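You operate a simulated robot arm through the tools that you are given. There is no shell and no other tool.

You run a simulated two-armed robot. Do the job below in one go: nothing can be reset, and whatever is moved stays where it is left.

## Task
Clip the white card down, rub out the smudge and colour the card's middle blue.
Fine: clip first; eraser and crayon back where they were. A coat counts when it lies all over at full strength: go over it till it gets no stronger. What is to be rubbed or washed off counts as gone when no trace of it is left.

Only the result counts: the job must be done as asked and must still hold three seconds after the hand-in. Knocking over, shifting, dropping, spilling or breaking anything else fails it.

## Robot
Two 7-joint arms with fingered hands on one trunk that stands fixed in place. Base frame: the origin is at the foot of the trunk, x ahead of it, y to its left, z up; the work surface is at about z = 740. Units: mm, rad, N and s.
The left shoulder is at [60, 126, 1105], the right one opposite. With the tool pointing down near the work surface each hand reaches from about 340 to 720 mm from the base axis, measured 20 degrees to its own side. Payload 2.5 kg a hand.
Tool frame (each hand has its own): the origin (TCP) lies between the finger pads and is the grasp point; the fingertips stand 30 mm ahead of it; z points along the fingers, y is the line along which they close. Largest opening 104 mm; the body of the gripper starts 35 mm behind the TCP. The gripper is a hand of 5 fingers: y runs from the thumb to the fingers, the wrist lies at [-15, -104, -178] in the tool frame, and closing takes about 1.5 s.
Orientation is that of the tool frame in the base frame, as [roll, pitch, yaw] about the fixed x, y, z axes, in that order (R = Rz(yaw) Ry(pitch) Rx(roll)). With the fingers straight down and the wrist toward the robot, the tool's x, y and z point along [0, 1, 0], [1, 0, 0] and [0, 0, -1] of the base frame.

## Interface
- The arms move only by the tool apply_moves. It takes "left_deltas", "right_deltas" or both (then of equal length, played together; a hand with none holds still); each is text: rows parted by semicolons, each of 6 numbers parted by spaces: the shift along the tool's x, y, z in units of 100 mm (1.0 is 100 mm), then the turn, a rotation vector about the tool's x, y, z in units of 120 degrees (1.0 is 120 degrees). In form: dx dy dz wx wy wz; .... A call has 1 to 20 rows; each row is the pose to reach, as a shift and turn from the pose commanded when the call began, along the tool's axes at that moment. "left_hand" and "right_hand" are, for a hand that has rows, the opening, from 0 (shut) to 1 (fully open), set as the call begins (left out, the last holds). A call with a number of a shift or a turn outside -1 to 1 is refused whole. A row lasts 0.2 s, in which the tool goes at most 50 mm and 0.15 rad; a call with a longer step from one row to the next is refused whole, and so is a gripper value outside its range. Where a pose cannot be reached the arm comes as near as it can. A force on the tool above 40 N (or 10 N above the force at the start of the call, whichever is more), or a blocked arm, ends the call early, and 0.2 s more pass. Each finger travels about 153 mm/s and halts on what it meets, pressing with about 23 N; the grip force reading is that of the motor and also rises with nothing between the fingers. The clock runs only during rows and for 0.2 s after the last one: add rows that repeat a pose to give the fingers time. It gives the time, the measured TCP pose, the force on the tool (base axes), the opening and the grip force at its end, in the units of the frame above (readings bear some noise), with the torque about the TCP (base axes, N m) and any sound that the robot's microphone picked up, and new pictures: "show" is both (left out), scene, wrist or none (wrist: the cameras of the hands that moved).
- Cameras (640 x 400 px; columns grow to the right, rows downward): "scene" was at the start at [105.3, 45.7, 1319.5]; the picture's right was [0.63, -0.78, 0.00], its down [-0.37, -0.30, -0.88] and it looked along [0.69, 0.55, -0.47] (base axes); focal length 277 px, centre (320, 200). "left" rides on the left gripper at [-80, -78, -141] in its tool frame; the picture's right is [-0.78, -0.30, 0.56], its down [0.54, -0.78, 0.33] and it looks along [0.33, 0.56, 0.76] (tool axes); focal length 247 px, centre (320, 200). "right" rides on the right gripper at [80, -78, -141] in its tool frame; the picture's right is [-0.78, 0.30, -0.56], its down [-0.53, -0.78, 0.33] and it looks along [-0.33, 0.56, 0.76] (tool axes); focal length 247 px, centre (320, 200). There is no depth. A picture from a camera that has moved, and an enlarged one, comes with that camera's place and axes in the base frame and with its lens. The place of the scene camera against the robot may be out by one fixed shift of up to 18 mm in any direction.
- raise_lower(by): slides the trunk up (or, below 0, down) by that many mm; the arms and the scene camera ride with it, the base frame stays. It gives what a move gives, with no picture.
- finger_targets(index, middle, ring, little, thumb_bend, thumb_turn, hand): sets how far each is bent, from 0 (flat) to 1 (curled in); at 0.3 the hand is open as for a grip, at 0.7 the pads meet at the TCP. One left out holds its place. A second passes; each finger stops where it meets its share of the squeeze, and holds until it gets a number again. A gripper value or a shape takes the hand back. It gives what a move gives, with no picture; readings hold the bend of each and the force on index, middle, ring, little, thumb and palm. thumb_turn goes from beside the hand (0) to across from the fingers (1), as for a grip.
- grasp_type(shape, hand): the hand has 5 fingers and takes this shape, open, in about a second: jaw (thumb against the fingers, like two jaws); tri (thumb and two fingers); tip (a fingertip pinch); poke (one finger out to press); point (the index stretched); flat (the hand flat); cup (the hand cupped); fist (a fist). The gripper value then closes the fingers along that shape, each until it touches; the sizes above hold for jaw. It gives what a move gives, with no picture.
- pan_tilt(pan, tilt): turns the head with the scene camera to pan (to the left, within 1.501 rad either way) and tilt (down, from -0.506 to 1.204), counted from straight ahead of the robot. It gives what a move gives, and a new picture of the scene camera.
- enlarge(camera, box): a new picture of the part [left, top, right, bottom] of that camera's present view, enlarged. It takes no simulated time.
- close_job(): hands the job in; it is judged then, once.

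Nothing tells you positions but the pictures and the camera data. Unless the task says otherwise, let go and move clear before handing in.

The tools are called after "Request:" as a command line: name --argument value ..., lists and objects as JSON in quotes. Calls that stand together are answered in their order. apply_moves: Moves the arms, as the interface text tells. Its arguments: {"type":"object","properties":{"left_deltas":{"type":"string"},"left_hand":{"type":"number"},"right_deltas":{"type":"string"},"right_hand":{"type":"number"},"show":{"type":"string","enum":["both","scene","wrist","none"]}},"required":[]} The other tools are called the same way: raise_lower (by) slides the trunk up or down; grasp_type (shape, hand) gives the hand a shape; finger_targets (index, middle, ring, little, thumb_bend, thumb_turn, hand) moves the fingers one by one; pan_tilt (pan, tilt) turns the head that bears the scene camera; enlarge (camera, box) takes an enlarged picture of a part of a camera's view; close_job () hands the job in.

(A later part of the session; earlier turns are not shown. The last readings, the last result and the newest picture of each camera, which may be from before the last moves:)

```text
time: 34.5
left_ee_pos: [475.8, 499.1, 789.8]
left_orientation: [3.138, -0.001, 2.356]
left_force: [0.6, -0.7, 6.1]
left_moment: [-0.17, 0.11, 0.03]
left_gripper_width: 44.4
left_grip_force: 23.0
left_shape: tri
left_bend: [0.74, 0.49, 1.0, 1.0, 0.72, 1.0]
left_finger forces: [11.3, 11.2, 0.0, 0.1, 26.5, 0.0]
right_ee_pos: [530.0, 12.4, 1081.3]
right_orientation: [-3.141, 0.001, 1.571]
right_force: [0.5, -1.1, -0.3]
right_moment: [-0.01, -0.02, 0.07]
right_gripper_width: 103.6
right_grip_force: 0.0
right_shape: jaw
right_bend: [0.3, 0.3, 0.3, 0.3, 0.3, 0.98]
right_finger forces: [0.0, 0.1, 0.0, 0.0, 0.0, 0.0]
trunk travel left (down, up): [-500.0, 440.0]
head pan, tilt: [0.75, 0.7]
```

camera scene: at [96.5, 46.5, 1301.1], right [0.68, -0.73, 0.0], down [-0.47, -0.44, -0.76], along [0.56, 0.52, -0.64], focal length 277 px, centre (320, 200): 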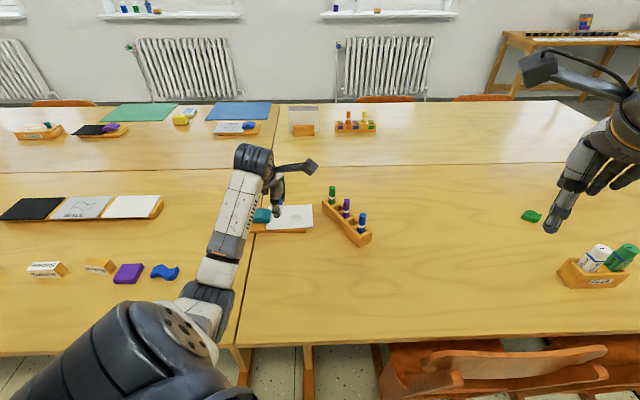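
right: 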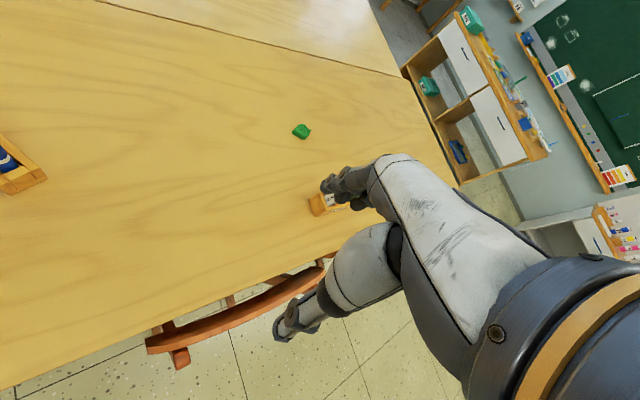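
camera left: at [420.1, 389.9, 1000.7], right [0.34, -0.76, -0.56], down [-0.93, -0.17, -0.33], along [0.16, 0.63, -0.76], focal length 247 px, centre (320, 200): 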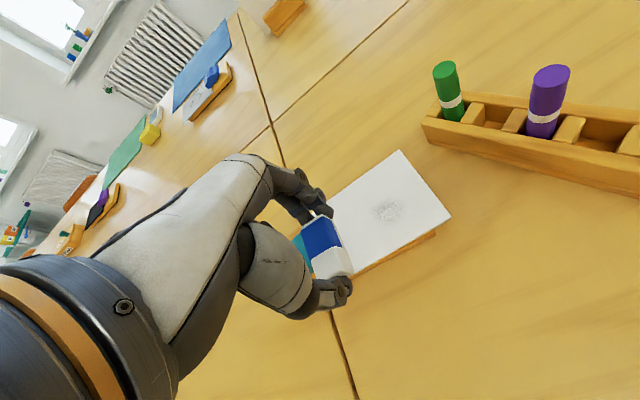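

Contact is 6 N here; I'll ease up half a millimetre and make short light strokes over the remaining patch.

Request:
apply_moves --left_deltas "0 0.06 -0.005 0 0 0;0 0.0 -0.005 0 0 0;0 -0.08 -0.005 0 0 0;-0.06 0 -0.005 0 0 0;-0.06 0.08 -0.005 0 0 0;-0.06 0 -0.005 0 0 0;-0.06 -0.08 -0.005 0 0 0;-0.06 0 -0.005 0 0 0;0.06 0.08 -0.005 0 0 0;0.06 0 -0.005 0 0 0;0.06 -0.08 -0.005 0 0 0;0 -0.04 -0.005 0 0 0" --show "none"

Request:
apply_moves --left_deltas "0 0 -0.1 0 0 0;0.2 -0.2 -0.4 0 0 0;0.45 -0.4 -0.6 0 0 0;0.45 -0.4 -0.6 0 0 0" --show "wrist"

Request:
enlarge --camera "left" --box '[300, 130, 480, 280]'

Request:
enlarge --camera "scene" --box '[235, 180, 335, 250]'

```text
time: 37.1
left_ee_pos: [471.8, 497.5, 789.7]
left_orientation: [-3.141, -0.002, 2.357]
left_force: [-1.7, 0.5, 4.1]
left_moment: [-0.01, 0.06, 0.03]
left_gripper_width: 44.2
left_grip_force: 22.9
left_shape: tri
left_bend: [0.74, 0.48, 1.0, 1.0, 0.72, 1.0]
left_finger forces: [11.7, 11.6, 0.0, 0.2, 24.5, 0.0]
right_ee_pos: [531.5, 13.3, 1082.3]
right_orientation: [-3.141, 0.0, 1.571]
right_force: [-0.5, 0.5, 0.2]
right_moment: [-0.01, -0.03, 0.0]
right_gripper_width: 103.5
right_grip_force: 0.1
right_shape: jaw
right_bend: [0.3, 0.3, 0.3, 0.3, 0.3, 0.98]
right_finger forces: [0.0, 0.0, 0.0, 0.0, 0.0, 0.1]
trunk travel left (down, up): [-500.0, 440.0]
head pan, tilt: [0.75, 0.7]
```

```text
time: 38.1
left_ee_pos: [411.0, 501.2, 851.1]
left_orientation: [3.141, 0.001, 2.354]
left_force: [-0.6, -0.4, -0.6]
left_moment: [-0.01, 0.03, 0.02]
left_gripper_width: 44.2
left_grip_force: 23.3
left_shape: tri
left_bend: [0.74, 0.48, 1.0, 1.0, 0.72, 1.0]
left_finger forces: [11.0, 11.6, 0.0, 0.0, 22.5, 0.0]
right_ee_pos: [533.1, 13.1, 1083.1]
right_orientation: [3.141, 0.0, 1.571]
right_force: [1.1, 0.2, -0.7]
right_moment: [-0.01, -0.01, 0.01]
right_gripper_width: 103.7
right_grip_force: 0.1
right_shape: jaw
right_bend: [0.3, 0.3, 0.3, 0.3, 0.3, 0.98]
right_finger forces: [0.0, 0.0, 0.1, 0.0, 0.0, 0.1]
trunk travel left (down, up): [-500.0, 440.0]
head pan, tilt: [0.75, 0.7]
camera left: at [412.5, 390.8, 993.0], right [0.34, -0.76, -0.56], down [-0.93, -0.17, -0.33], along [0.16, 0.63, -0.76], focal length 247 px, centre (320, 200)
```

left: 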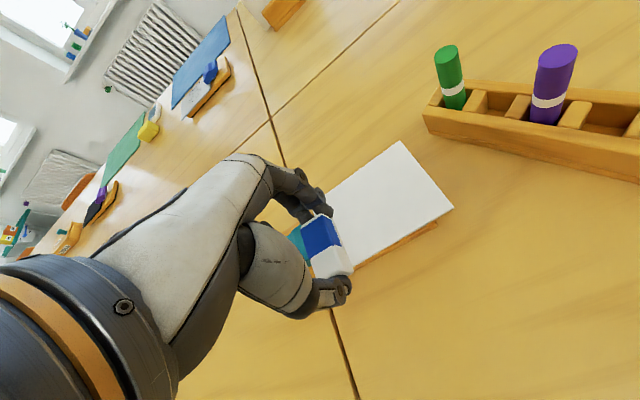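

```text
2.67 times, centred on (390, 205) of left
camera zoom: at [412.5, 390.8, 993.0], right [0.34, -0.76, -0.56], down [-0.93, -0.17, -0.33], along [0.16, 0.63, -0.76], focal length 659 px, centre (133, 187)
```

zoom: 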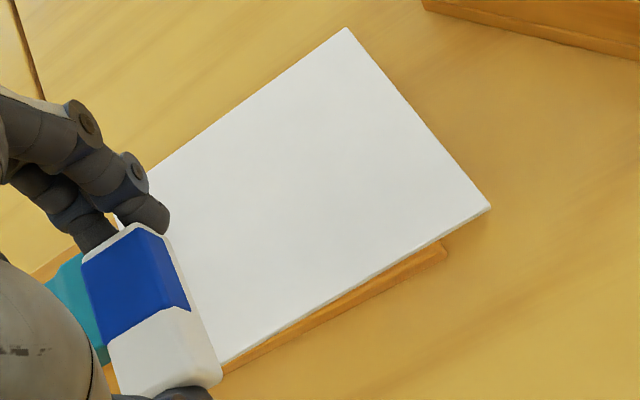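

```text
5.71 times, centred on (285, 215) of scene
camera zoom: at [96.4, 46.6, 1301.1], right [0.68, -0.73, 0.0], down [-0.47, -0.44, -0.76], along [0.56, 0.52, -0.64], focal length 1580 px, centre (520, 114)
```

zoom: 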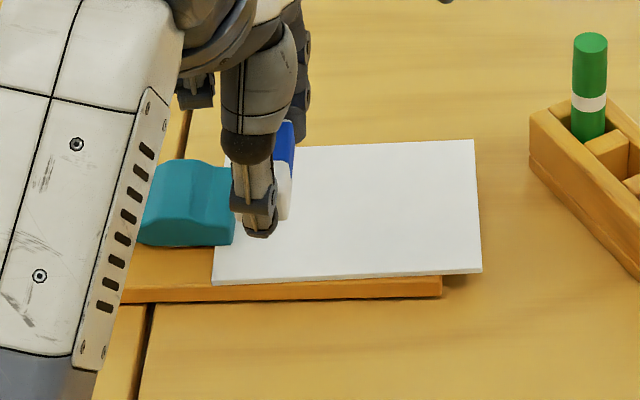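

The card looks clean and didn't shift further. I'll enlarge tightly to check for faint traces.

Request:
enlarge --camera "left" --box '[345, 145, 445, 235]'

Request:
enlarge --camera "scene" --box '[272, 200, 322, 234]'

```text
4.44 times, centred on (395, 190) of left
camera zoom: at [412.5, 390.8, 993.0], right [0.34, -0.76, -0.56], down [-0.93, -0.17, -0.33], along [0.16, 0.63, -0.76], focal length 1098 px, centre (-13, 244)
```

zoom: 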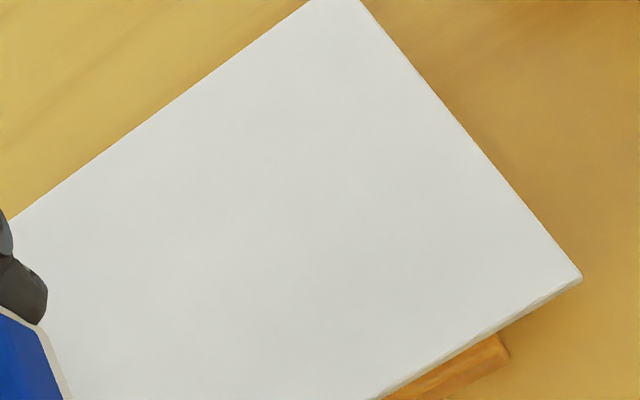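

```text
11.76 times, centred on (297, 217) of scene
camera zoom: at [96.4, 46.6, 1301.1], right [0.68, -0.73, 0.0], down [-0.47, -0.44, -0.76], along [0.56, 0.52, -0.64], focal length 3254 px, centre (591, 0)
```

zoom: 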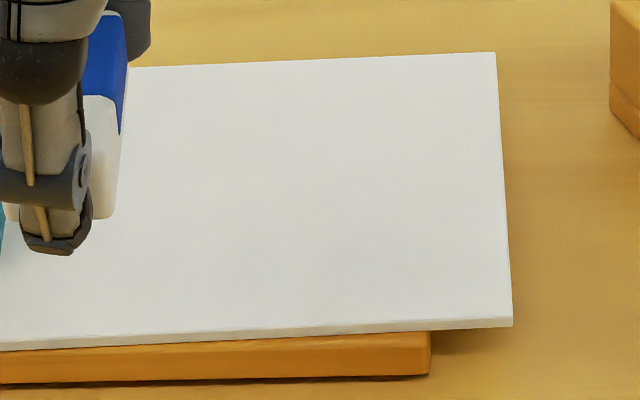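

Clean as far as I can see, but parts near the fingers are hidden, so I'll make one more light, broad pass over the whole smudge area from clip side to far end. First I move over the clip-side start and lower to just above the card.

Request:
apply_moves --left_deltas "-0.05 0.25 0 0 0 0;-0.05 0.515 0 0 0 0;-0.05 0.515 0.3 0 0 0;-0.05 0.515 0.5 0 0 0;-0.05 0.515 0.57 0 0 0;-0.05 0.515 0.57 0 0 0" --show "none"

Request:
enlarge --camera "scene" --box '[235, 180, 335, 250]'

```text
time: 39.5
left_ee_pos: [451.8, 534.4, 790.9]
left_orientation: [-3.142, -0.001, 2.355]
left_force: [1.0, 0.5, -0.6]
left_moment: [0.02, -0.03, 0.03]
left_gripper_width: 44.3
left_grip_force: 22.8
left_shape: tri
left_bend: [0.74, 0.48, 1.0, 1.0, 0.72, 1.0]
left_finger forces: [10.9, 11.6, 0.1, 0.1, 22.5, 0.0]
right_ee_pos: [531.1, 14.0, 1080.9]
right_orientation: [3.142, 0.0, 1.572]
right_force: [0.4, 0.2, -0.8]
right_moment: [0.0, 0.01, -0.03]
right_gripper_width: 103.6
right_grip_force: 0.1
right_shape: jaw
right_bend: [0.3, 0.3, 0.3, 0.3, 0.3, 0.98]
right_finger forces: [0.0, 0.0, 0.1, 0.1, 0.0, 0.1]
trunk travel left (down, up): [-500.0, 440.0]
head pan, tilt: [0.75, 0.7]
```

```text
5.71 times, centred on (285, 215) of scene
camera zoom: at [96.5, 46.5, 1301.1], right [0.68, -0.73, 0.0], down [-0.47, -0.44, -0.76], along [0.56, 0.52, -0.64], focal length 1580 px, centre (520, 114)
```

zoom: 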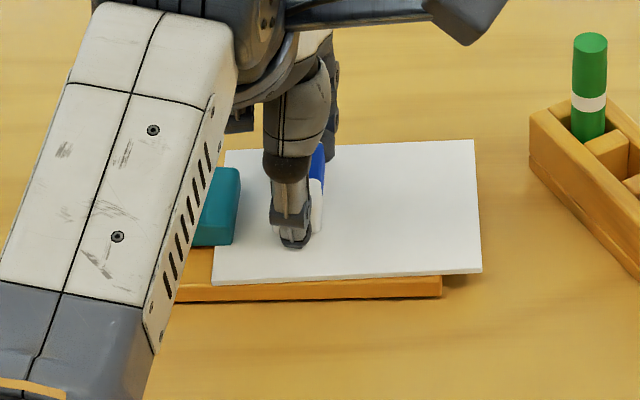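

The eraser hovers near the clip-side start, clear of the clip. Now light strokes across the card while stepping toward the far end.

Request:
apply_moves --left_deltas "0 0 0.027 0 0 0;0 0.12 0.027 0 0 0;0 0 0.027 0 0 0;0 -0.12 0.027 0 0 0;-0.08 0 0.027 0 0 0;-0.08 0.12 0.027 0 0 0;-0.08 0 0.027 0 0 0;-0.08 -0.12 0.027 0 0 0;-0.16 0 0.027 0 0 0;-0.16 0.12 0.027 0 0 0;-0.16 0 0.027 0 0 0;-0.16 -0.12 0.027 0 0 0;-0.24 0 0.027 0 0 0;-0.24 0.12 0.027 0 0 0;-0.24 0 0.027 0 0 0;-0.24 -0.12 0.027 0 0 0;-0.32 0 0.027 0 0 0;-0.32 0.12 0.027 0 0 0;-0.32 0 0.027 0 0 0" --show "none"

Request:
enlarge --camera "scene" --box '[235, 180, 335, 250]'

```text
time: 43.5
left_ee_pos: [475.6, 510.6, 790.5]
left_orientation: [3.14, 0.001, 2.356]
left_force: [0.7, 0.6, 0.9]
left_moment: [0.02, -0.01, -0.01]
left_gripper_width: 44.1
left_grip_force: 23.4
left_shape: tri
left_bend: [0.74, 0.48, 1.0, 1.0, 0.72, 1.0]
left_finger forces: [11.1, 11.7, 0.1, 0.0, 23.2, 0.0]
right_ee_pos: [530.2, 13.3, 1082.1]
right_orientation: [3.141, 0.0, 1.571]
right_force: [-0.7, 0.1, 0.3]
right_moment: [0.01, -0.01, -0.03]
right_gripper_width: 103.6
right_grip_force: 0.1
right_shape: jaw
right_bend: [0.3, 0.3, 0.3, 0.3, 0.3, 0.98]
right_finger forces: [0.0, 0.0, 0.1, 0.1, 0.0, 0.0]
trunk travel left (down, up): [-500.0, 440.0]
head pan, tilt: [0.75, 0.7]
```

```text
5.71 times, centred on (285, 215) of scene
camera zoom: at [96.4, 46.5, 1301.2], right [0.68, -0.73, 0.0], down [-0.47, -0.44, -0.77], along [0.56, 0.52, -0.64], focal length 1580 px, centre (520, 114)
```

zoom: 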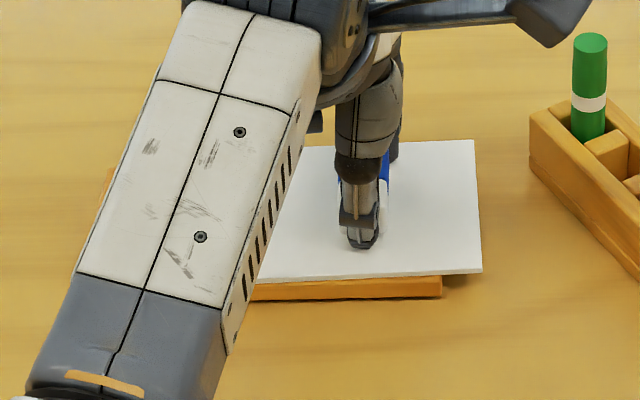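

That pass was at only about 1 N. I'll press 1 mm deeper (about 4–5 N) and continue toward the far end, then come back.

Request:
apply_moves --left_deltas "0 -0.1 0.01 0 0 0;0 0.0 0.01 0 0 0;0 0.12 0.01 0 0 0;-0.08 0 0.01 0 0 0;-0.08 -0.12 0.01 0 0 0;-0.08 0 0.01 0 0 0;-0.08 0.12 0.01 0 0 0;-0.16 0 0.01 0 0 0;-0.16 -0.12 0.01 0 0 0;-0.16 0 0.01 0 0 0;-0.16 0.12 0.01 0 0 0;-0.24 0 0.01 0 0 0;-0.24 -0.12 0.01 0 0 0;-0.24 0 0.01 0 0 0;-0.24 0.12 0.01 0 0 0;-0.3 0 0.01 0 0 0;-0.3 -0.12 0.01 0 0 0;-0.3 0 0.01 0 0 0" --show "none"

Request:
enlarge --camera "scene" --box '[235, 180, 335, 250]'

```text
time: 47.3
left_ee_pos: [496.3, 488.7, 788.4]
left_orientation: [-3.14, 0.003, 2.354]
left_force: [-2.8, -2.1, 11.2]
left_moment: [-0.24, 0.23, 0.02]
left_gripper_width: 44.5
left_grip_force: 23.6
left_shape: tri
left_bend: [0.75, 0.49, 1.0, 1.0, 0.72, 1.0]
left_finger forces: [11.9, 10.4, 0.1, 0.0, 30.7, 0.0]
right_ee_pos: [530.3, 11.8, 1083.3]
right_orientation: [3.14, -0.003, 1.569]
right_force: [-0.2, 0.1, 0.6]
right_moment: [0.02, -0.01, -0.01]
right_gripper_width: 103.6
right_grip_force: 0.1
right_shape: jaw
right_bend: [0.3, 0.3, 0.3, 0.3, 0.3, 0.98]
right_finger forces: [0.0, 0.0, 0.0, 0.0, 0.1, 0.1]
trunk travel left (down, up): [-500.0, 440.0]
head pan, tilt: [0.75, 0.7]
```

```text
5.71 times, centred on (285, 215) of scene
camera zoom: at [95.4, 45.5, 1301.4], right [0.68, -0.73, 0.0], down [-0.47, -0.44, -0.77], along [0.56, 0.52, -0.64], focal length 1580 px, centre (520, 114)
```

zoom: 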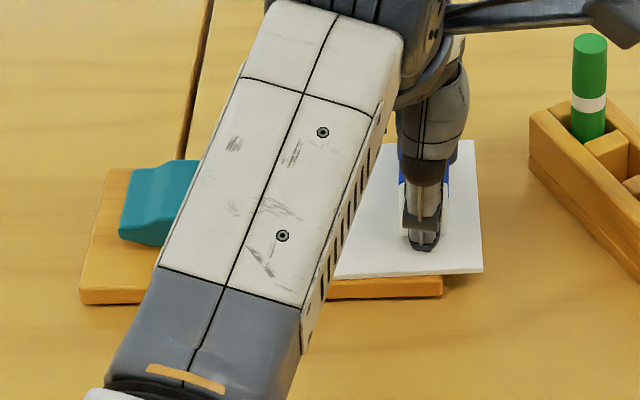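

The far end is rubbed too, with the card not moving further. Now I'll try to swivel the card back straight: lift, move to the far side of the card's far end, press firmer and drag toward the robot.

Request:
apply_moves --left_deltas "0 0 -0.05 0 0 0;0 0.12 -0.05 0 0 0;0 0.12 0.0 0 0 0;0 0.12 0.03 0 0 0;0 0.12 0.03 0 0 0" --show "none"

Request:
apply_moves --left_deltas "0 -0.04 0 0 0 0;0 -0.08 0 0 0 0;0 -0.12 0 0 0 0;0 -0.16 0 0 0 0;0 -0.2 0 0 0 0" --show "none"

Request:
enlarge --camera "scene" --box '[235, 180, 335, 250]'

```text
time: 48.5
left_ee_pos: [504.6, 498.0, 790.4]
left_orientation: [3.132, 0.003, 2.356]
left_force: [-2.3, -0.6, 17.9]
left_moment: [-0.51, 0.49, -0.03]
left_gripper_width: 44.3
left_grip_force: 22.3
left_shape: tri
left_bend: [0.74, 0.49, 1.0, 1.0, 0.72, 1.0]
left_finger forces: [10.1, 11.1, 0.0, 0.0, 38.4, 0.1]
right_ee_pos: [529.8, 11.4, 1083.0]
right_orientation: [3.141, -0.002, 1.571]
right_force: [-0.6, -0.1, 0.5]
right_moment: [0.0, -0.01, 0.03]
right_gripper_width: 103.6
right_grip_force: 0.0
right_shape: jaw
right_bend: [0.3, 0.3, 0.3, 0.3, 0.3, 0.98]
right_finger forces: [0.0, 0.1, 0.0, 0.1, 0.0, 0.1]
trunk travel left (down, up): [-500.0, 440.0]
head pan, tilt: [0.75, 0.7]
```

```text
time: 49.7
left_ee_pos: [491.6, 482.9, 789.7]
left_orientation: [3.133, 0.002, 2.355]
left_force: [4.0, 3.9, 19.4]
left_moment: [0.05, -0.09, 0.0]
left_gripper_width: 45.8
left_grip_force: 23.1
left_shape: tri
left_bend: [0.74, 0.46, 1.0, 1.0, 0.74, 1.0]
left_finger forces: [14.5, 16.7, 0.0, 0.0, 35.9, 0.0]
right_ee_pos: [530.3, 12.5, 1083.1]
right_orientation: [3.139, -0.002, 1.571]
right_force: [-0.5, 0.5, -0.9]
right_moment: [-0.01, -0.04, -0.04]
right_gripper_width: 103.6
right_grip_force: 0.0
right_shape: jaw
right_bend: [0.3, 0.3, 0.3, 0.3, 0.3, 0.98]
right_finger forces: [0.1, 0.0, 0.0, 0.1, 0.0, 0.0]
trunk travel left (down, up): [-500.0, 440.0]
head pan, tilt: [0.75, 0.7]
```

```text
5.71 times, centred on (285, 215) of scene
camera zoom: at [95.1, 45.2, 1301.4], right [0.68, -0.73, 0.0], down [-0.47, -0.44, -0.77], along [0.56, 0.52, -0.64], focal length 1580 px, centre (520, 114)
```

zoom: 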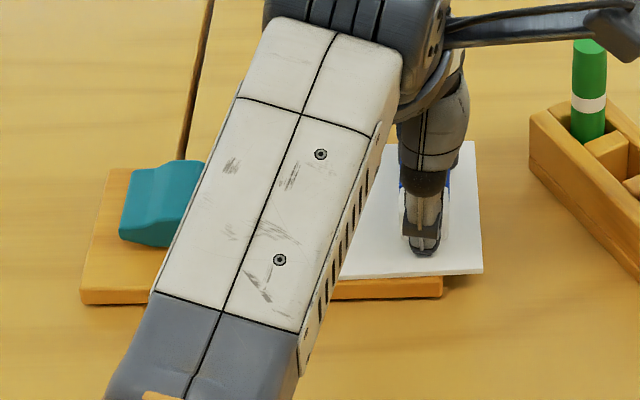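

The eraser slid over the card without turning it back, so the clip is holding well; a swivel of about 2° is harmless. I'll do a return pass with moderate force back toward the clip side.

Request:
apply_moves --left_deltas "0.06 0.08 -0.03 0 0 0;0.06 -0.02 -0.03 0 0 0;0.14 0.08 -0.03 0 0 0;0.14 0.18 -0.03 0 0 0;0.14 0.08 -0.03 0 0 0;0.14 -0.02 -0.03 0 0 0;0.22 0.08 -0.03 0 0 0;0.22 0.18 -0.03 0 0 0;0.22 0.08 -0.03 0 0 0;0.22 -0.02 -0.03 0 0 0;0.3 0.08 -0.03 0 0 0;0.3 0.18 -0.03 0 0 0;0.3 0.08 -0.03 0 0 0;0.3 -0.02 -0.03 0 0 0;0.38 0.08 -0.03 0 0 0;0.38 0.18 -0.03 0 0 0;0.38 0.08 -0.03 0 0 0;0.38 -0.02 -0.03 0 0 0" --show "none"

Request:
apply_moves --left_deltas "0.08 0.1 0 0 0 0;0.08 0.2 0 0 0 0;0.08 0.1 0 0 0 0;0.08 0 0 0 0 0;0.16 0.1 0 0 0 0;0.16 0.2 0 0 0 0;0.16 0.1 0 0 0 0;0.16 0 0 0 0 0;0.22 0.1 0 0 0 0;0.22 0.2 0 0 0 0;0.22 0.1 0 0 0 0;0.22 0 0 0 0 0" --show "none"

Request:
enlarge --camera "scene" --box '[235, 180, 335, 250]'

```text
time: 53.5
left_ee_pos: [463.4, 510.2, 790.0]
left_orientation: [3.138, 0.001, 2.355]
left_force: [2.6, 2.2, 9.9]
left_moment: [0.06, -0.17, 0.05]
left_gripper_width: 45.0
left_grip_force: 22.8
left_shape: tri
left_bend: [0.74, 0.48, 1.0, 1.0, 0.73, 1.0]
left_finger forces: [15.4, 13.2, 0.0, 0.1, 27.4, 0.1]
right_ee_pos: [530.9, 12.3, 1081.7]
right_orientation: [-3.141, 0.0, 1.569]
right_force: [-0.2, 0.3, 0.0]
right_moment: [0.0, -0.02, -0.02]
right_gripper_width: 103.5
right_grip_force: 0.0
right_shape: jaw
right_bend: [0.3, 0.3, 0.3, 0.3, 0.3, 0.98]
right_finger forces: [0.0, 0.0, 0.1, 0.0, 0.0, 0.0]
trunk travel left (down, up): [-500.0, 440.0]
head pan, tilt: [0.75, 0.7]
```

```text
time: 56.1
left_ee_pos: [447.0, 525.3, 789.3]
left_orientation: [3.139, 0.002, 2.358]
left_force: [1.6, 1.6, 8.0]
left_moment: [-0.08, -0.05, -0.03]
left_gripper_width: 44.4
left_grip_force: 23.2
left_shape: tri
left_bend: [0.74, 0.48, 1.0, 1.0, 0.73, 1.0]
left_finger forces: [13.3, 12.2, 0.0, 0.1, 28.2, 0.1]
right_ee_pos: [531.1, 12.6, 1081.6]
right_orientation: [3.14, 0.0, 1.571]
right_force: [0.4, -0.1, -0.2]
right_moment: [-0.02, 0.0, 0.04]
right_gripper_width: 103.5
right_grip_force: 0.0
right_shape: jaw
right_bend: [0.3, 0.3, 0.3, 0.3, 0.3, 0.98]
right_finger forces: [0.0, 0.0, 0.1, 0.0, 0.0, 0.0]
trunk travel left (down, up): [-500.0, 440.0]
head pan, tilt: [0.75, 0.7]
```

```text
5.71 times, centred on (285, 215) of scene
camera zoom: at [96.0, 46.0, 1301.3], right [0.68, -0.73, 0.0], down [-0.47, -0.44, -0.77], along [0.56, 0.52, -0.64], focal length 1580 px, centre (520, 114)
```

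zoom: 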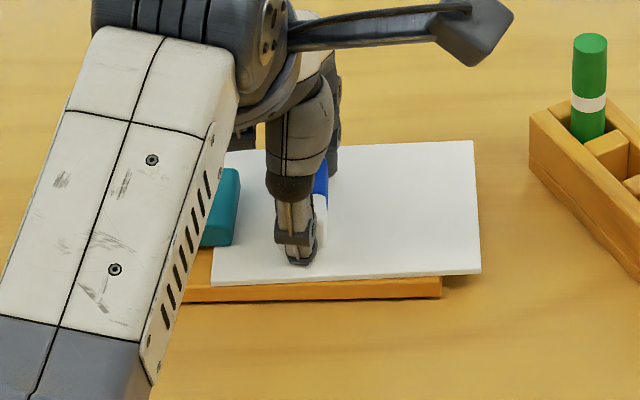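

The whole smudge area has now been rubbed. I'll lift off straight up, check the card, and see how the eraser sits in the hand.

Request:
apply_moves --left_deltas "0 0 -0.1 0 0 0;0 0 -0.4 0 0 0;0.3 0 -0.65 0 0 0;0.7 -0.02 -0.65 0 0 0;0.9 -0.02 -0.65 0 0 0;0.9 -0.02 -0.65 0 0 0" --show "wrist"

Request:
enlarge --camera "left" --box '[260, 180, 400, 300]'

Request:
enlarge --camera "scene" --box '[235, 180, 335, 250]'

Request:
enlarge --camera "left" --box '[400, 120, 600, 280]'

```text
time: 57.5
left_ee_pos: [380.2, 587.3, 854.7]
left_orientation: [3.141, 0.001, 2.355]
left_force: [0.2, -0.3, -1.0]
left_moment: [-0.01, -0.04, 0.05]
left_gripper_width: 44.5
left_grip_force: 22.8
left_shape: tri
left_bend: [0.74, 0.48, 1.0, 1.0, 0.73, 1.0]
left_finger forces: [11.2, 11.3, 0.1, 0.1, 22.5, 0.0]
right_ee_pos: [532.4, 13.8, 1081.3]
right_orientation: [3.14, -0.001, 1.57]
right_force: [-1.0, -0.2, 0.0]
right_moment: [0.0, -0.01, 0.02]
right_gripper_width: 103.8
right_grip_force: 0.1
right_shape: jaw
right_bend: [0.3, 0.3, 0.3, 0.3, 0.3, 0.98]
right_finger forces: [0.0, 0.0, 0.1, 0.0, 0.0, 0.1]
trunk travel left (down, up): [-500.0, 440.0]
head pan, tilt: [0.75, 0.7]
camera left: at [382.9, 477.2, 997.0], right [0.34, -0.76, -0.56], down [-0.93, -0.17, -0.33], along [0.16, 0.63, -0.76], focal length 247 px, centre (320, 200)
```

left: 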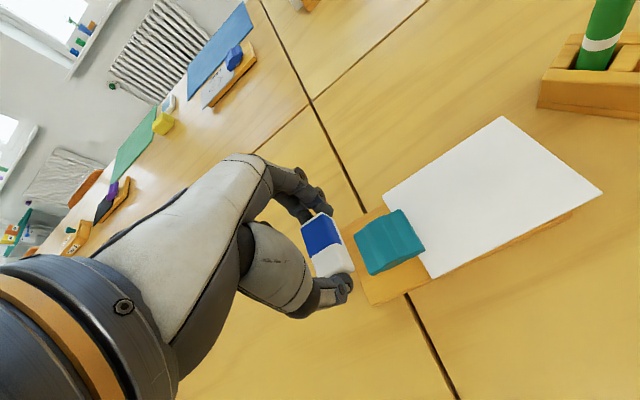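

```text
3.33 times, centred on (330, 240) of left
camera zoom: at [382.9, 477.2, 997.0], right [0.34, -0.76, -0.56], down [-0.93, -0.17, -0.33], along [0.16, 0.63, -0.76], focal length 823 px, centre (287, 67)
```

zoom: 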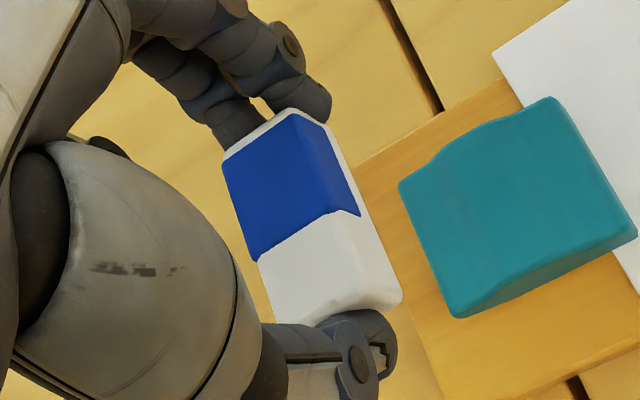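

```text
5.71 times, centred on (285, 215) of scene
camera zoom: at [96.4, 46.6, 1301.2], right [0.68, -0.73, 0.0], down [-0.47, -0.44, -0.76], along [0.56, 0.52, -0.64], focal length 1580 px, centre (520, 114)
```

zoom: 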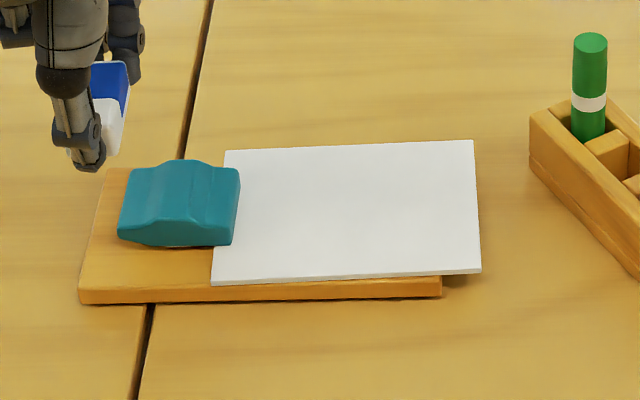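

```text
2.50 times, centred on (500, 200) of left
camera zoom: at [382.9, 477.2, 997.0], right [0.34, -0.76, -0.56], down [-0.93, -0.17, -0.33], along [0.16, 0.63, -0.76], focal length 617 px, centre (-130, 200)
```

zoom: 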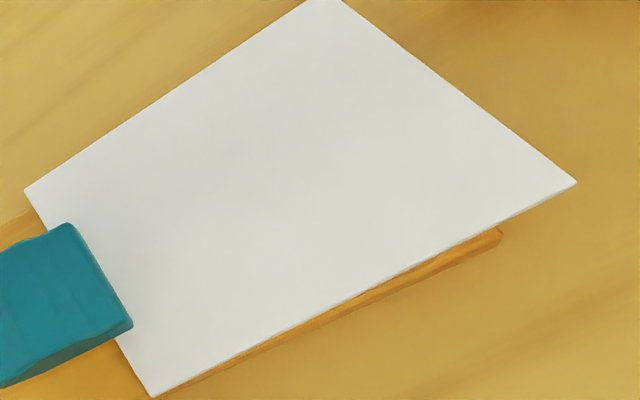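

The card is clean everywhere and still under the clip; the eraser sits unchanged in the hand. I'll carry it back to its original place at (322,646) and lower it.

Request:
apply_moves --left_deltas "0.4 0 0 0 0 0;0.824 0.003 0 0 0 0;0.824 0.003 0.3 0 0 0;0.824 0.003 0.6 0 0 0;0.824 0.003 0.75 0 0 0;0.824 0.003 0.8 0 0 0;0.824 0.003 0.8 0 0 0" --show "none"

Request:
enlarge --camera "scene" --box '[190, 190, 270, 250]'

```text
time: 59.1
left_ee_pos: [323.7, 645.9, 772.9]
left_orientation: [3.142, 0.0, 2.356]
left_force: [0.1, 0.3, -0.4]
left_moment: [-0.03, 0.02, 0.02]
left_gripper_width: 44.5
left_grip_force: 23.0
left_shape: tri
left_bend: [0.74, 0.48, 1.0, 1.0, 0.73, 1.0]
left_finger forces: [11.1, 11.3, 0.0, 0.1, 22.4, 0.1]
right_ee_pos: [530.9, 12.9, 1082.2]
right_orientation: [-3.141, 0.0, 1.571]
right_force: [0.5, -0.1, -0.4]
right_moment: [0.0, 0.02, -0.01]
right_gripper_width: 103.6
right_grip_force: 0.1
right_shape: jaw
right_bend: [0.3, 0.3, 0.3, 0.3, 0.3, 0.98]
right_finger forces: [0.1, 0.1, 0.0, 0.0, 0.0, 0.1]
trunk travel left (down, up): [-500.0, 440.0]
head pan, tilt: [0.75, 0.7]
```

```text
6.67 times, centred on (230, 220) of scene
camera zoom: at [96.4, 46.5, 1301.1], right [0.68, -0.73, 0.0], down [-0.47, -0.44, -0.76], along [0.56, 0.52, -0.64], focal length 1844 px, centre (920, 67)
```

zoom: 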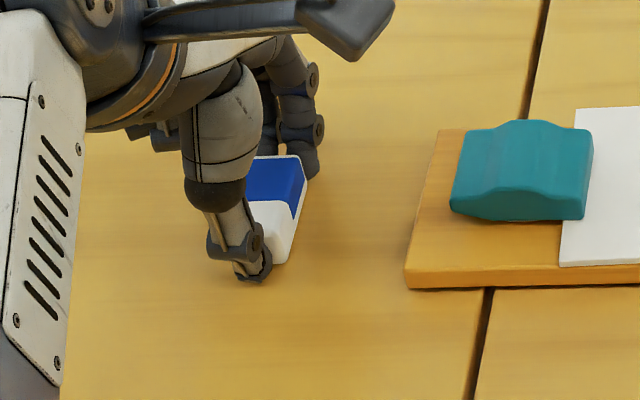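

The eraser is back over its spot, a couple of millimetres high. I'll ease it down to contact with the table.

Request:
apply_moves --left_deltas "0.005 -0.01 0.015 0 0 0;0.01 -0.01 0.025 0 0 0;0.01 -0.01 0.025 0 0 0" --show "none"

Request:
enlarge --camera "scene" --box '[190, 190, 270, 250]'

```text
time: 59.9
left_ee_pos: [323.2, 646.0, 770.9]
left_orientation: [-3.141, 0.0, 2.356]
left_force: [1.1, 0.0, -0.5]
left_moment: [-0.01, -0.01, 0.01]
left_gripper_width: 44.3
left_grip_force: 23.0
left_shape: tri
left_bend: [0.74, 0.48, 1.0, 1.0, 0.73, 1.0]
left_finger forces: [11.1, 11.3, 0.1, 0.0, 22.4, 0.1]
right_ee_pos: [530.6, 12.6, 1080.4]
right_orientation: [3.141, 0.0, 1.57]
right_force: [0.3, 0.8, 0.2]
right_moment: [0.0, -0.04, 0.01]
right_gripper_width: 103.6
right_grip_force: 0.0
right_shape: jaw
right_bend: [0.3, 0.3, 0.3, 0.3, 0.3, 0.98]
right_finger forces: [0.0, 0.0, 0.0, 0.1, 0.0, 0.0]
trunk travel left (down, up): [-500.0, 440.0]
head pan, tilt: [0.75, 0.7]
```

```text
6.67 times, centred on (230, 220) of scene
camera zoom: at [96.5, 46.5, 1301.2], right [0.68, -0.73, 0.0], down [-0.47, -0.44, -0.76], along [0.56, 0.52, -0.64], focal length 1844 px, centre (920, 67)
```

zoom: 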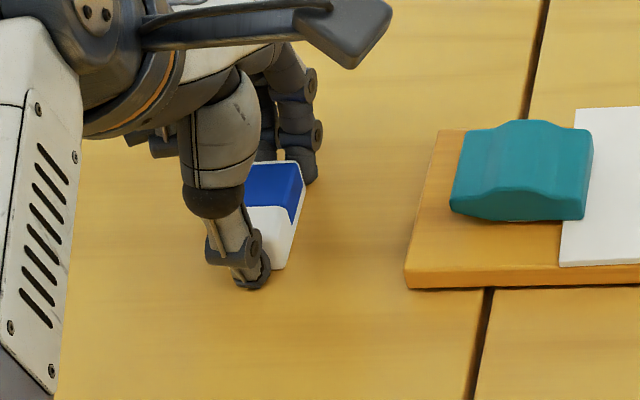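

The view matches the original grasp almost exactly. One more millimetre to feel the table.

Request:
apply_moves --left_deltas "0 0 0.01 0 0 0;0 0 0.01 0 0 0" --show "none"

```text
time: 60.5
left_ee_pos: [322.6, 646.3, 770.9]
left_orientation: [3.14, 0.0, 2.358]
left_force: [0.3, -0.7, 2.6]
left_moment: [0.0, -0.03, -0.03]
left_gripper_width: 44.0
left_grip_force: 22.7
left_shape: tri
left_bend: [0.74, 0.48, 1.0, 1.0, 0.73, 1.0]
left_finger forces: [11.6, 11.3, 0.0, 0.1, 23.8, 0.1]
right_ee_pos: [532.5, 12.0, 1081.9]
right_orientation: [-3.14, 0.0, 1.57]
right_force: [0.2, -0.3, -0.4]
right_moment: [0.0, 0.02, 0.01]
right_gripper_width: 103.5
right_grip_force: 0.1
right_shape: jaw
right_bend: [0.3, 0.3, 0.3, 0.3, 0.3, 0.98]
right_finger forces: [0.0, 0.1, 0.1, 0.0, 0.1, 0.0]
trunk travel left (down, up): [-500.0, 440.0]
head pan, tilt: [0.75, 0.7]
```

The eraser is on the table (2.6 N). I'll open the fingers and wait, then rise straight up.

Request:
apply_moves --left_deltas "0 0 0 0 0 0;0 0 0 0 0 0;0 0 0 0 0 0;0 0 0 0 0 0;0 0 0 0 0 0;0 0 0 0 0 0;0 0 0 0 0 0" --left_hand 1 --show "none"

Request:
apply_moves --left_deltas "0 0 -0.1 0 0 0;0 0 -0.4 0 0 0;0 0 -0.8 0 0 0;0 0 -1.0 0 0 0;0 0 -1.0 0 0 0" --show "both"

Request:
enlarge --camera "scene" --box '[195, 195, 275, 245]'

```text
time: 62.1
left_ee_pos: [321.1, 646.2, 768.9]
left_orientation: [-3.14, -0.001, 2.355]
left_force: [-0.2, 0.5, 3.2]
left_moment: [0.14, -0.07, 0.06]
left_gripper_width: 103.2
left_grip_force: 0.1
left_shape: tri
left_bend: [0.3, 0.3, 0.99, 0.99, 0.3, 0.98]
left_finger forces: [0.0, 2.7, 0.0, 0.0, 0.0, 0.0]
right_ee_pos: [530.3, 12.5, 1083.0]
right_orientation: [-3.14, 0.0, 1.57]
right_force: [-0.5, -1.1, -0.2]
right_moment: [0.02, 0.01, 0.02]
right_gripper_width: 103.5
right_grip_force: 0.1
right_shape: jaw
right_bend: [0.3, 0.3, 0.3, 0.3, 0.3, 0.98]
right_finger forces: [0.1, 0.0, 0.0, 0.0, 0.1, 0.1]
trunk travel left (down, up): [-500.0, 440.0]
head pan, tilt: [0.75, 0.7]
```

```text
time: 63.3
left_ee_pos: [324.0, 644.4, 870.7]
left_orientation: [-3.141, 0.0, 2.355]
left_force: [-0.4, 0.1, 0.8]
left_moment: [0.0, 0.0, -0.01]
left_gripper_width: 103.7
left_grip_force: 0.0
left_shape: tri
left_bend: [0.3, 0.3, 0.99, 0.99, 0.3, 0.98]
left_finger forces: [0.1, 0.0, 0.0, 0.0, 0.1, 0.0]
right_ee_pos: [531.5, 13.6, 1082.0]
right_orientation: [3.141, 0.001, 1.571]
right_force: [-0.4, 0.1, 0.7]
right_moment: [0.0, -0.01, 0.0]
right_gripper_width: 103.6
right_grip_force: 0.2
right_shape: jaw
right_bend: [0.3, 0.3, 0.3, 0.3, 0.3, 0.98]
right_finger forces: [0.1, 0.1, 0.0, 0.1, 0.0, 0.0]
trunk travel left (down, up): [-500.0, 440.0]
head pan, tilt: [0.75, 0.7]
camera scene: at [96.4, 46.5, 1301.1], right [0.68, -0.73, 0.0], down [-0.47, -0.44, -0.76], along [0.56, 0.52, -0.64], focal length 277 px, centre (320, 200)
camera left: at [324.5, 534.5, 1013.9], right [0.34, -0.76, -0.56], down [-0.93, -0.17, -0.33], along [0.16, 0.63, -0.76], focal length 247 px, centre (320, 200)
```

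scene: 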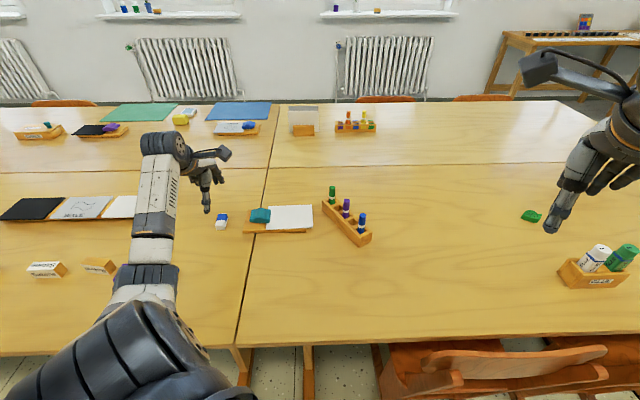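
left: 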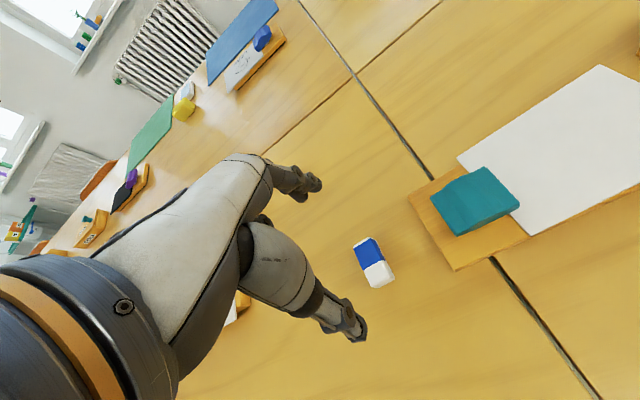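

```text
8.00 times, centred on (235, 220) of scene
camera zoom: at [96.4, 46.5, 1301.1], right [0.68, -0.73, 0.0], down [-0.47, -0.44, -0.76], along [0.56, 0.52, -0.64], focal length 2213 px, centre (1000, 40)
```

zoom: 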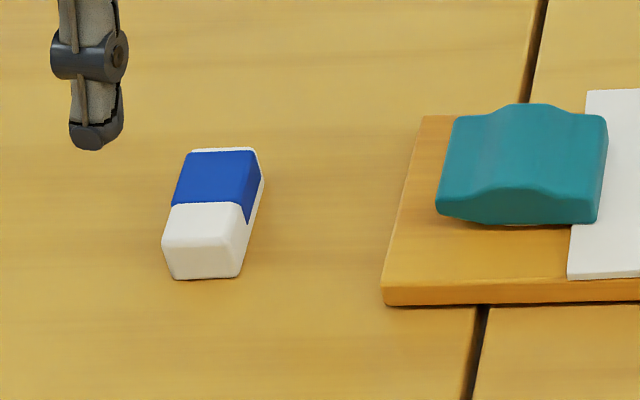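

The eraser stands within about 4 mm of where it was. Next the blue crayon: I'll raise the left hand, swing it back to the forward yaw and move it over toward the rack for a closer look.

Request:
apply_moves --left_deltas "-0.1 0 -0.3 0 0 0.06;-0.3 -0.05 -0.5 0 0 0.12;-0.5 -0.1 -0.6 0 0 0.19;-0.7 -0.2 -0.6 0 0 0.25;-0.85 -0.3 -0.6 0 0 0.32;-0.95 -0.35 -0.6 0 0 0.375;-0.95 -0.35 -0.6 0 0 0.375" --show "wrist"

```text
time: 64.9
left_ee_pos: [365.0, 553.8, 930.3]
left_orientation: [-3.141, 0.002, 1.569]
left_force: [-0.1, -0.2, -0.7]
left_moment: [0.01, 0.0, 0.0]
left_gripper_width: 103.5
left_grip_force: 0.1
left_shape: tri
left_bend: [0.3, 0.3, 0.99, 0.99, 0.3, 0.98]
left_finger forces: [0.0, 0.0, 0.0, 0.1, 0.0, 0.1]
right_ee_pos: [531.6, 14.6, 1082.2]
right_orientation: [-3.14, -0.002, 1.573]
right_force: [-0.4, 0.1, 0.1]
right_moment: [0.0, 0.0, 0.02]
right_gripper_width: 103.5
right_grip_force: 0.0
right_shape: jaw
right_bend: [0.3, 0.3, 0.3, 0.3, 0.3, 0.98]
right_finger forces: [0.0, 0.1, 0.0, 0.0, 0.0, 0.0]
trunk travel left (down, up): [-500.0, 440.0]
head pan, tilt: [0.75, 0.7]
camera left: at [288.4, 474.4, 1073.0], right [-0.3, -0.78, -0.56], down [-0.78, 0.54, -0.33], along [0.56, 0.33, -0.76], focal length 247 px, centre (320, 200)
```

left: 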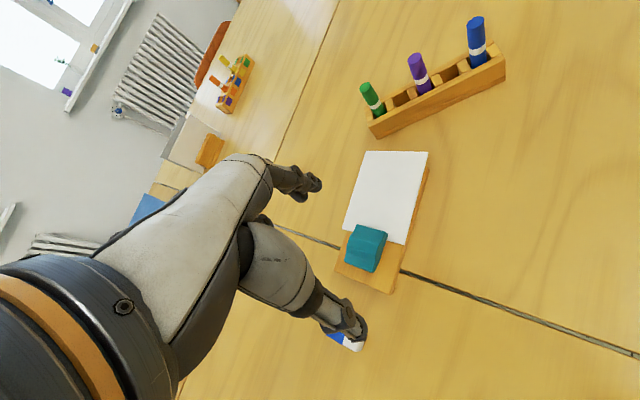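

Rack and card are in view. I'll continue toward the rack.

Request:
apply_moves --left_deltas "-0.3 0.15 0 0 0 0;-0.6 0.3 0 0 0 0;-0.9 0.45 0 0 0 0;-1.0 0.5 0 0 0 0;-1.0 0.5 0 0 0 0" --show "wrist"

Request:
enlarge --camera "left" --box '[330, 20, 510, 160]'

Request:
enlarge --camera "scene" --box '[310, 175, 390, 255]'

```text
time: 66.1
left_ee_pos: [414.4, 453.7, 928.8]
left_orientation: [3.142, 0.0, 1.571]
left_force: [0.3, 0.5, -0.6]
left_moment: [0.01, 0.03, 0.01]
left_gripper_width: 103.9
left_grip_force: 0.1
left_shape: tri
left_bend: [0.3, 0.3, 0.99, 0.99, 0.3, 0.98]
left_finger forces: [0.0, 0.1, 0.0, 0.1, 0.0, 0.1]
right_ee_pos: [530.2, 12.7, 1082.2]
right_orientation: [3.141, 0.0, 1.571]
right_force: [1.2, -0.3, -0.2]
right_moment: [0.04, 0.01, 0.0]
right_gripper_width: 103.7
right_grip_force: 0.1
right_shape: jaw
right_bend: [0.3, 0.3, 0.3, 0.3, 0.3, 0.98]
right_finger forces: [0.0, 0.0, 0.0, 0.0, 0.0, 0.0]
trunk travel left (down, up): [-500.0, 440.0]
head pan, tilt: [0.75, 0.7]
camera left: at [337.2, 374.7, 1071.8], right [-0.3, -0.78, -0.56], down [-0.78, 0.53, -0.33], along [0.56, 0.33, -0.76], focal length 247 px, centre (320, 200)
```

left: 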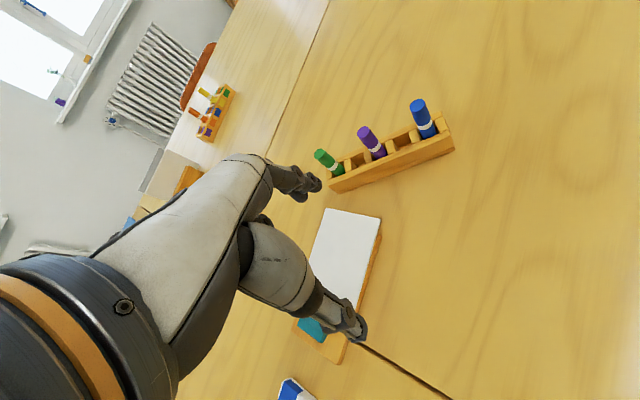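

```text
2.86 times, centred on (420, 90) of left
camera zoom: at [337.2, 374.7, 1071.8], right [-0.3, -0.78, -0.56], down [-0.78, 0.53, -0.33], along [0.56, 0.33, -0.76], focal length 706 px, centre (34, 514)
```

zoom: 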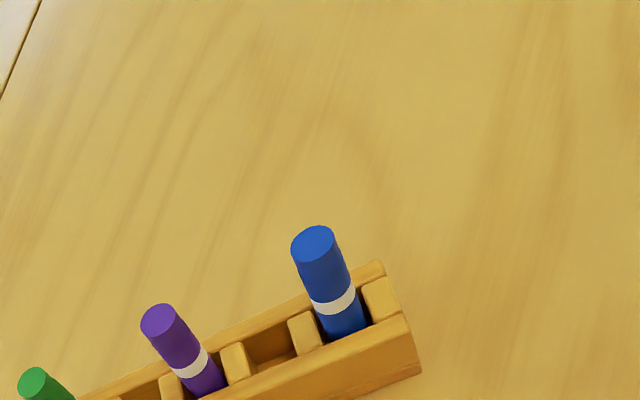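

```text
5.00 times, centred on (350, 215) of scene
camera zoom: at [96.4, 46.5, 1301.2], right [0.68, -0.73, 0.0], down [-0.47, -0.44, -0.76], along [0.56, 0.52, -0.64], focal length 1383 px, centre (170, 125)
```

zoom: 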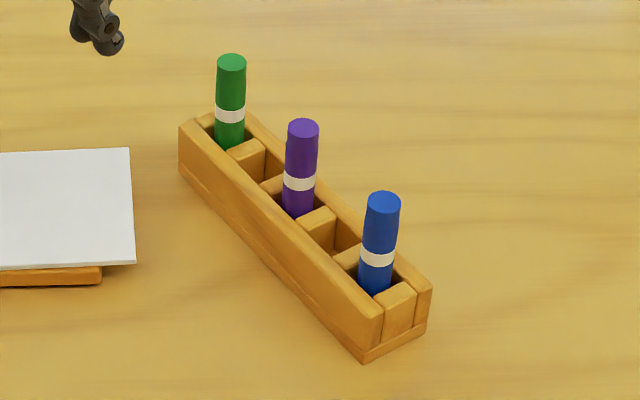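

The blue crayon stands at about (546,323), 17 mm thick, top at z≈832, with the purple one 67 mm behind it at (563,388). Before going in I'll check how low the curled ring and little fingers hang.

Request:
enlarge --camera "scene" --box '[200, 90, 340, 210]'

Request:
enlarge --camera "right" --box '[0, 0, 640, 400]'

```text
3.33 times, centred on (270, 150) of scene
camera zoom: at [96.4, 46.5, 1301.2], right [0.68, -0.73, 0.0], down [-0.47, -0.44, -0.76], along [0.56, 0.52, -0.64], focal length 922 px, centre (487, 367)
```

zoom: 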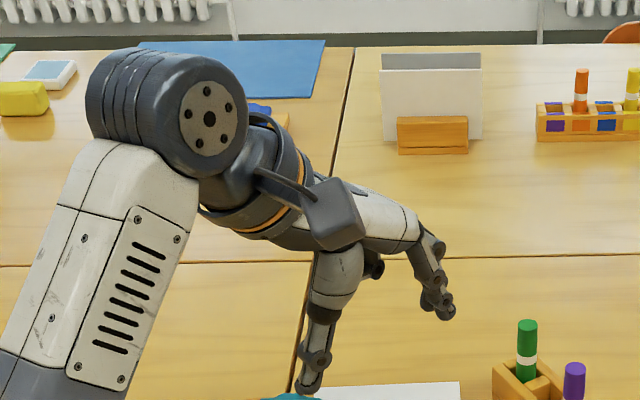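

```text
1.00 times, centred on (320, 200) of right (not enlarged: the box is as wide or as high as the picture)
camera zoom: at [453.7, 92.5, 1223.4], right [0.3, -0.78, 0.56], down [-0.78, -0.53, -0.33], along [0.56, -0.33, -0.76], focal length 247 px, centre (320, 200)
```

zoom: 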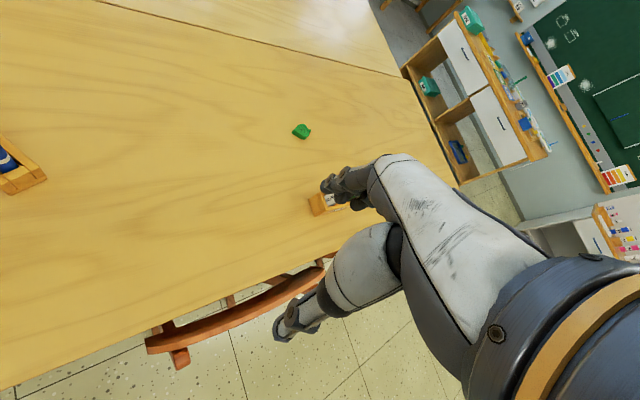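

The curled fingers hang well above the tool point, so they will clear the purple crayon. I'll approach the blue crayon at safe height in two steps.

Request:
apply_moves --left_deltas "-0.25 0.25 0 0 0 0;-0.5 0.5 0 0 0 0;-0.75 0.75 0 0 0 0;-0.9 0.9 0 0 0 0;-0.9 0.9 0 0 0 0" --show "wrist"

Request:
enlarge --camera "left" --box '[260, 120, 440, 260]'

Request:
enlarge --camera "scene" --box '[300, 130, 400, 260]'

```text
time: 67.3
left_ee_pos: [505.4, 363.6, 929.9]
left_orientation: [3.14, -0.001, 1.571]
left_force: [0.8, 0.5, -0.7]
left_moment: [-0.01, 0.01, -0.01]
left_gripper_width: 103.7
left_grip_force: 0.1
left_shape: tri
left_bend: [0.3, 0.3, 0.99, 0.99, 0.3, 0.98]
left_finger forces: [0.1, 0.0, 0.1, 0.1, 0.1, 0.0]
right_ee_pos: [531.6, 13.1, 1081.7]
right_orientation: [-3.141, 0.001, 1.57]
right_force: [0.2, -0.2, 0.0]
right_moment: [0.01, 0.02, 0.04]
right_gripper_width: 103.5
right_grip_force: 0.0
right_shape: jaw
right_bend: [0.3, 0.3, 0.3, 0.3, 0.3, 0.98]
right_finger forces: [0.1, 0.1, 0.0, 0.1, 0.1, 0.0]
trunk travel left (down, up): [-500.0, 440.0]
head pan, tilt: [0.75, 0.7]
camera left: at [426.7, 284.2, 1071.8], right [-0.3, -0.78, -0.56], down [-0.78, 0.54, -0.33], along [0.56, 0.33, -0.76], focal length 247 px, centre (320, 200)
```

left: 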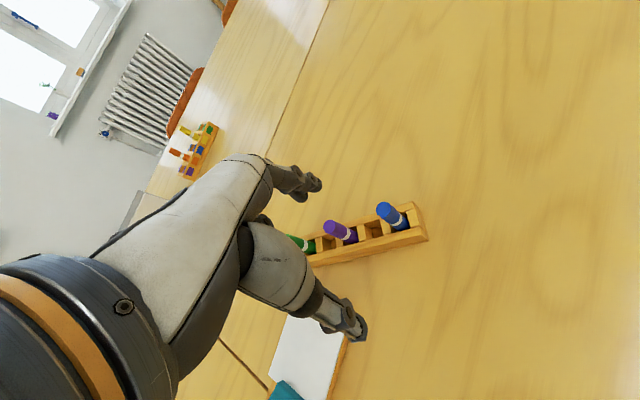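

```text
2.86 times, centred on (350, 190) of left
camera zoom: at [426.7, 284.2, 1071.8], right [-0.3, -0.78, -0.56], down [-0.78, 0.54, -0.33], along [0.56, 0.33, -0.76], focal length 706 px, centre (234, 229)
```

zoom: 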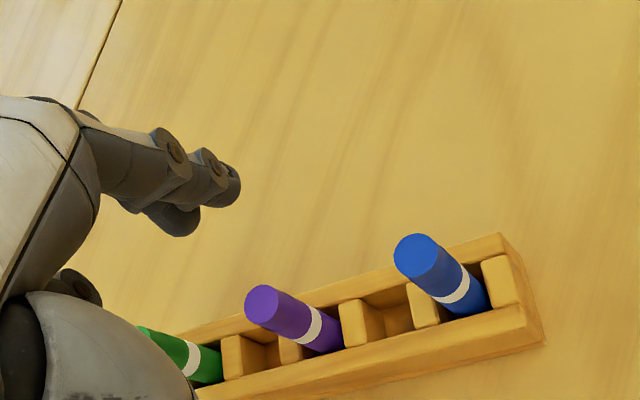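

```text
3.08 times, centred on (350, 195) of scene
camera zoom: at [96.5, 46.5, 1301.2], right [0.68, -0.73, 0.0], down [-0.47, -0.44, -0.76], along [0.56, 0.52, -0.64], focal length 851 px, centre (228, 215)
```

zoom: 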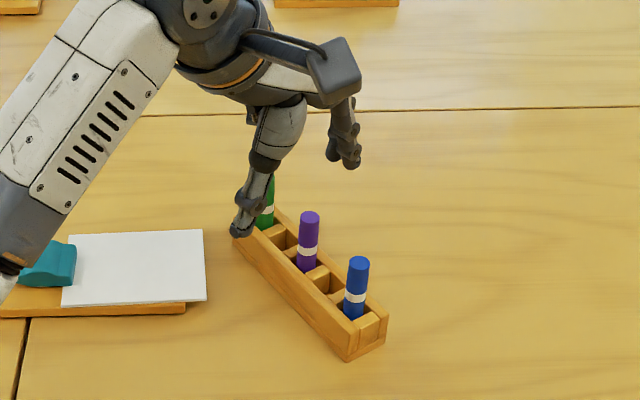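

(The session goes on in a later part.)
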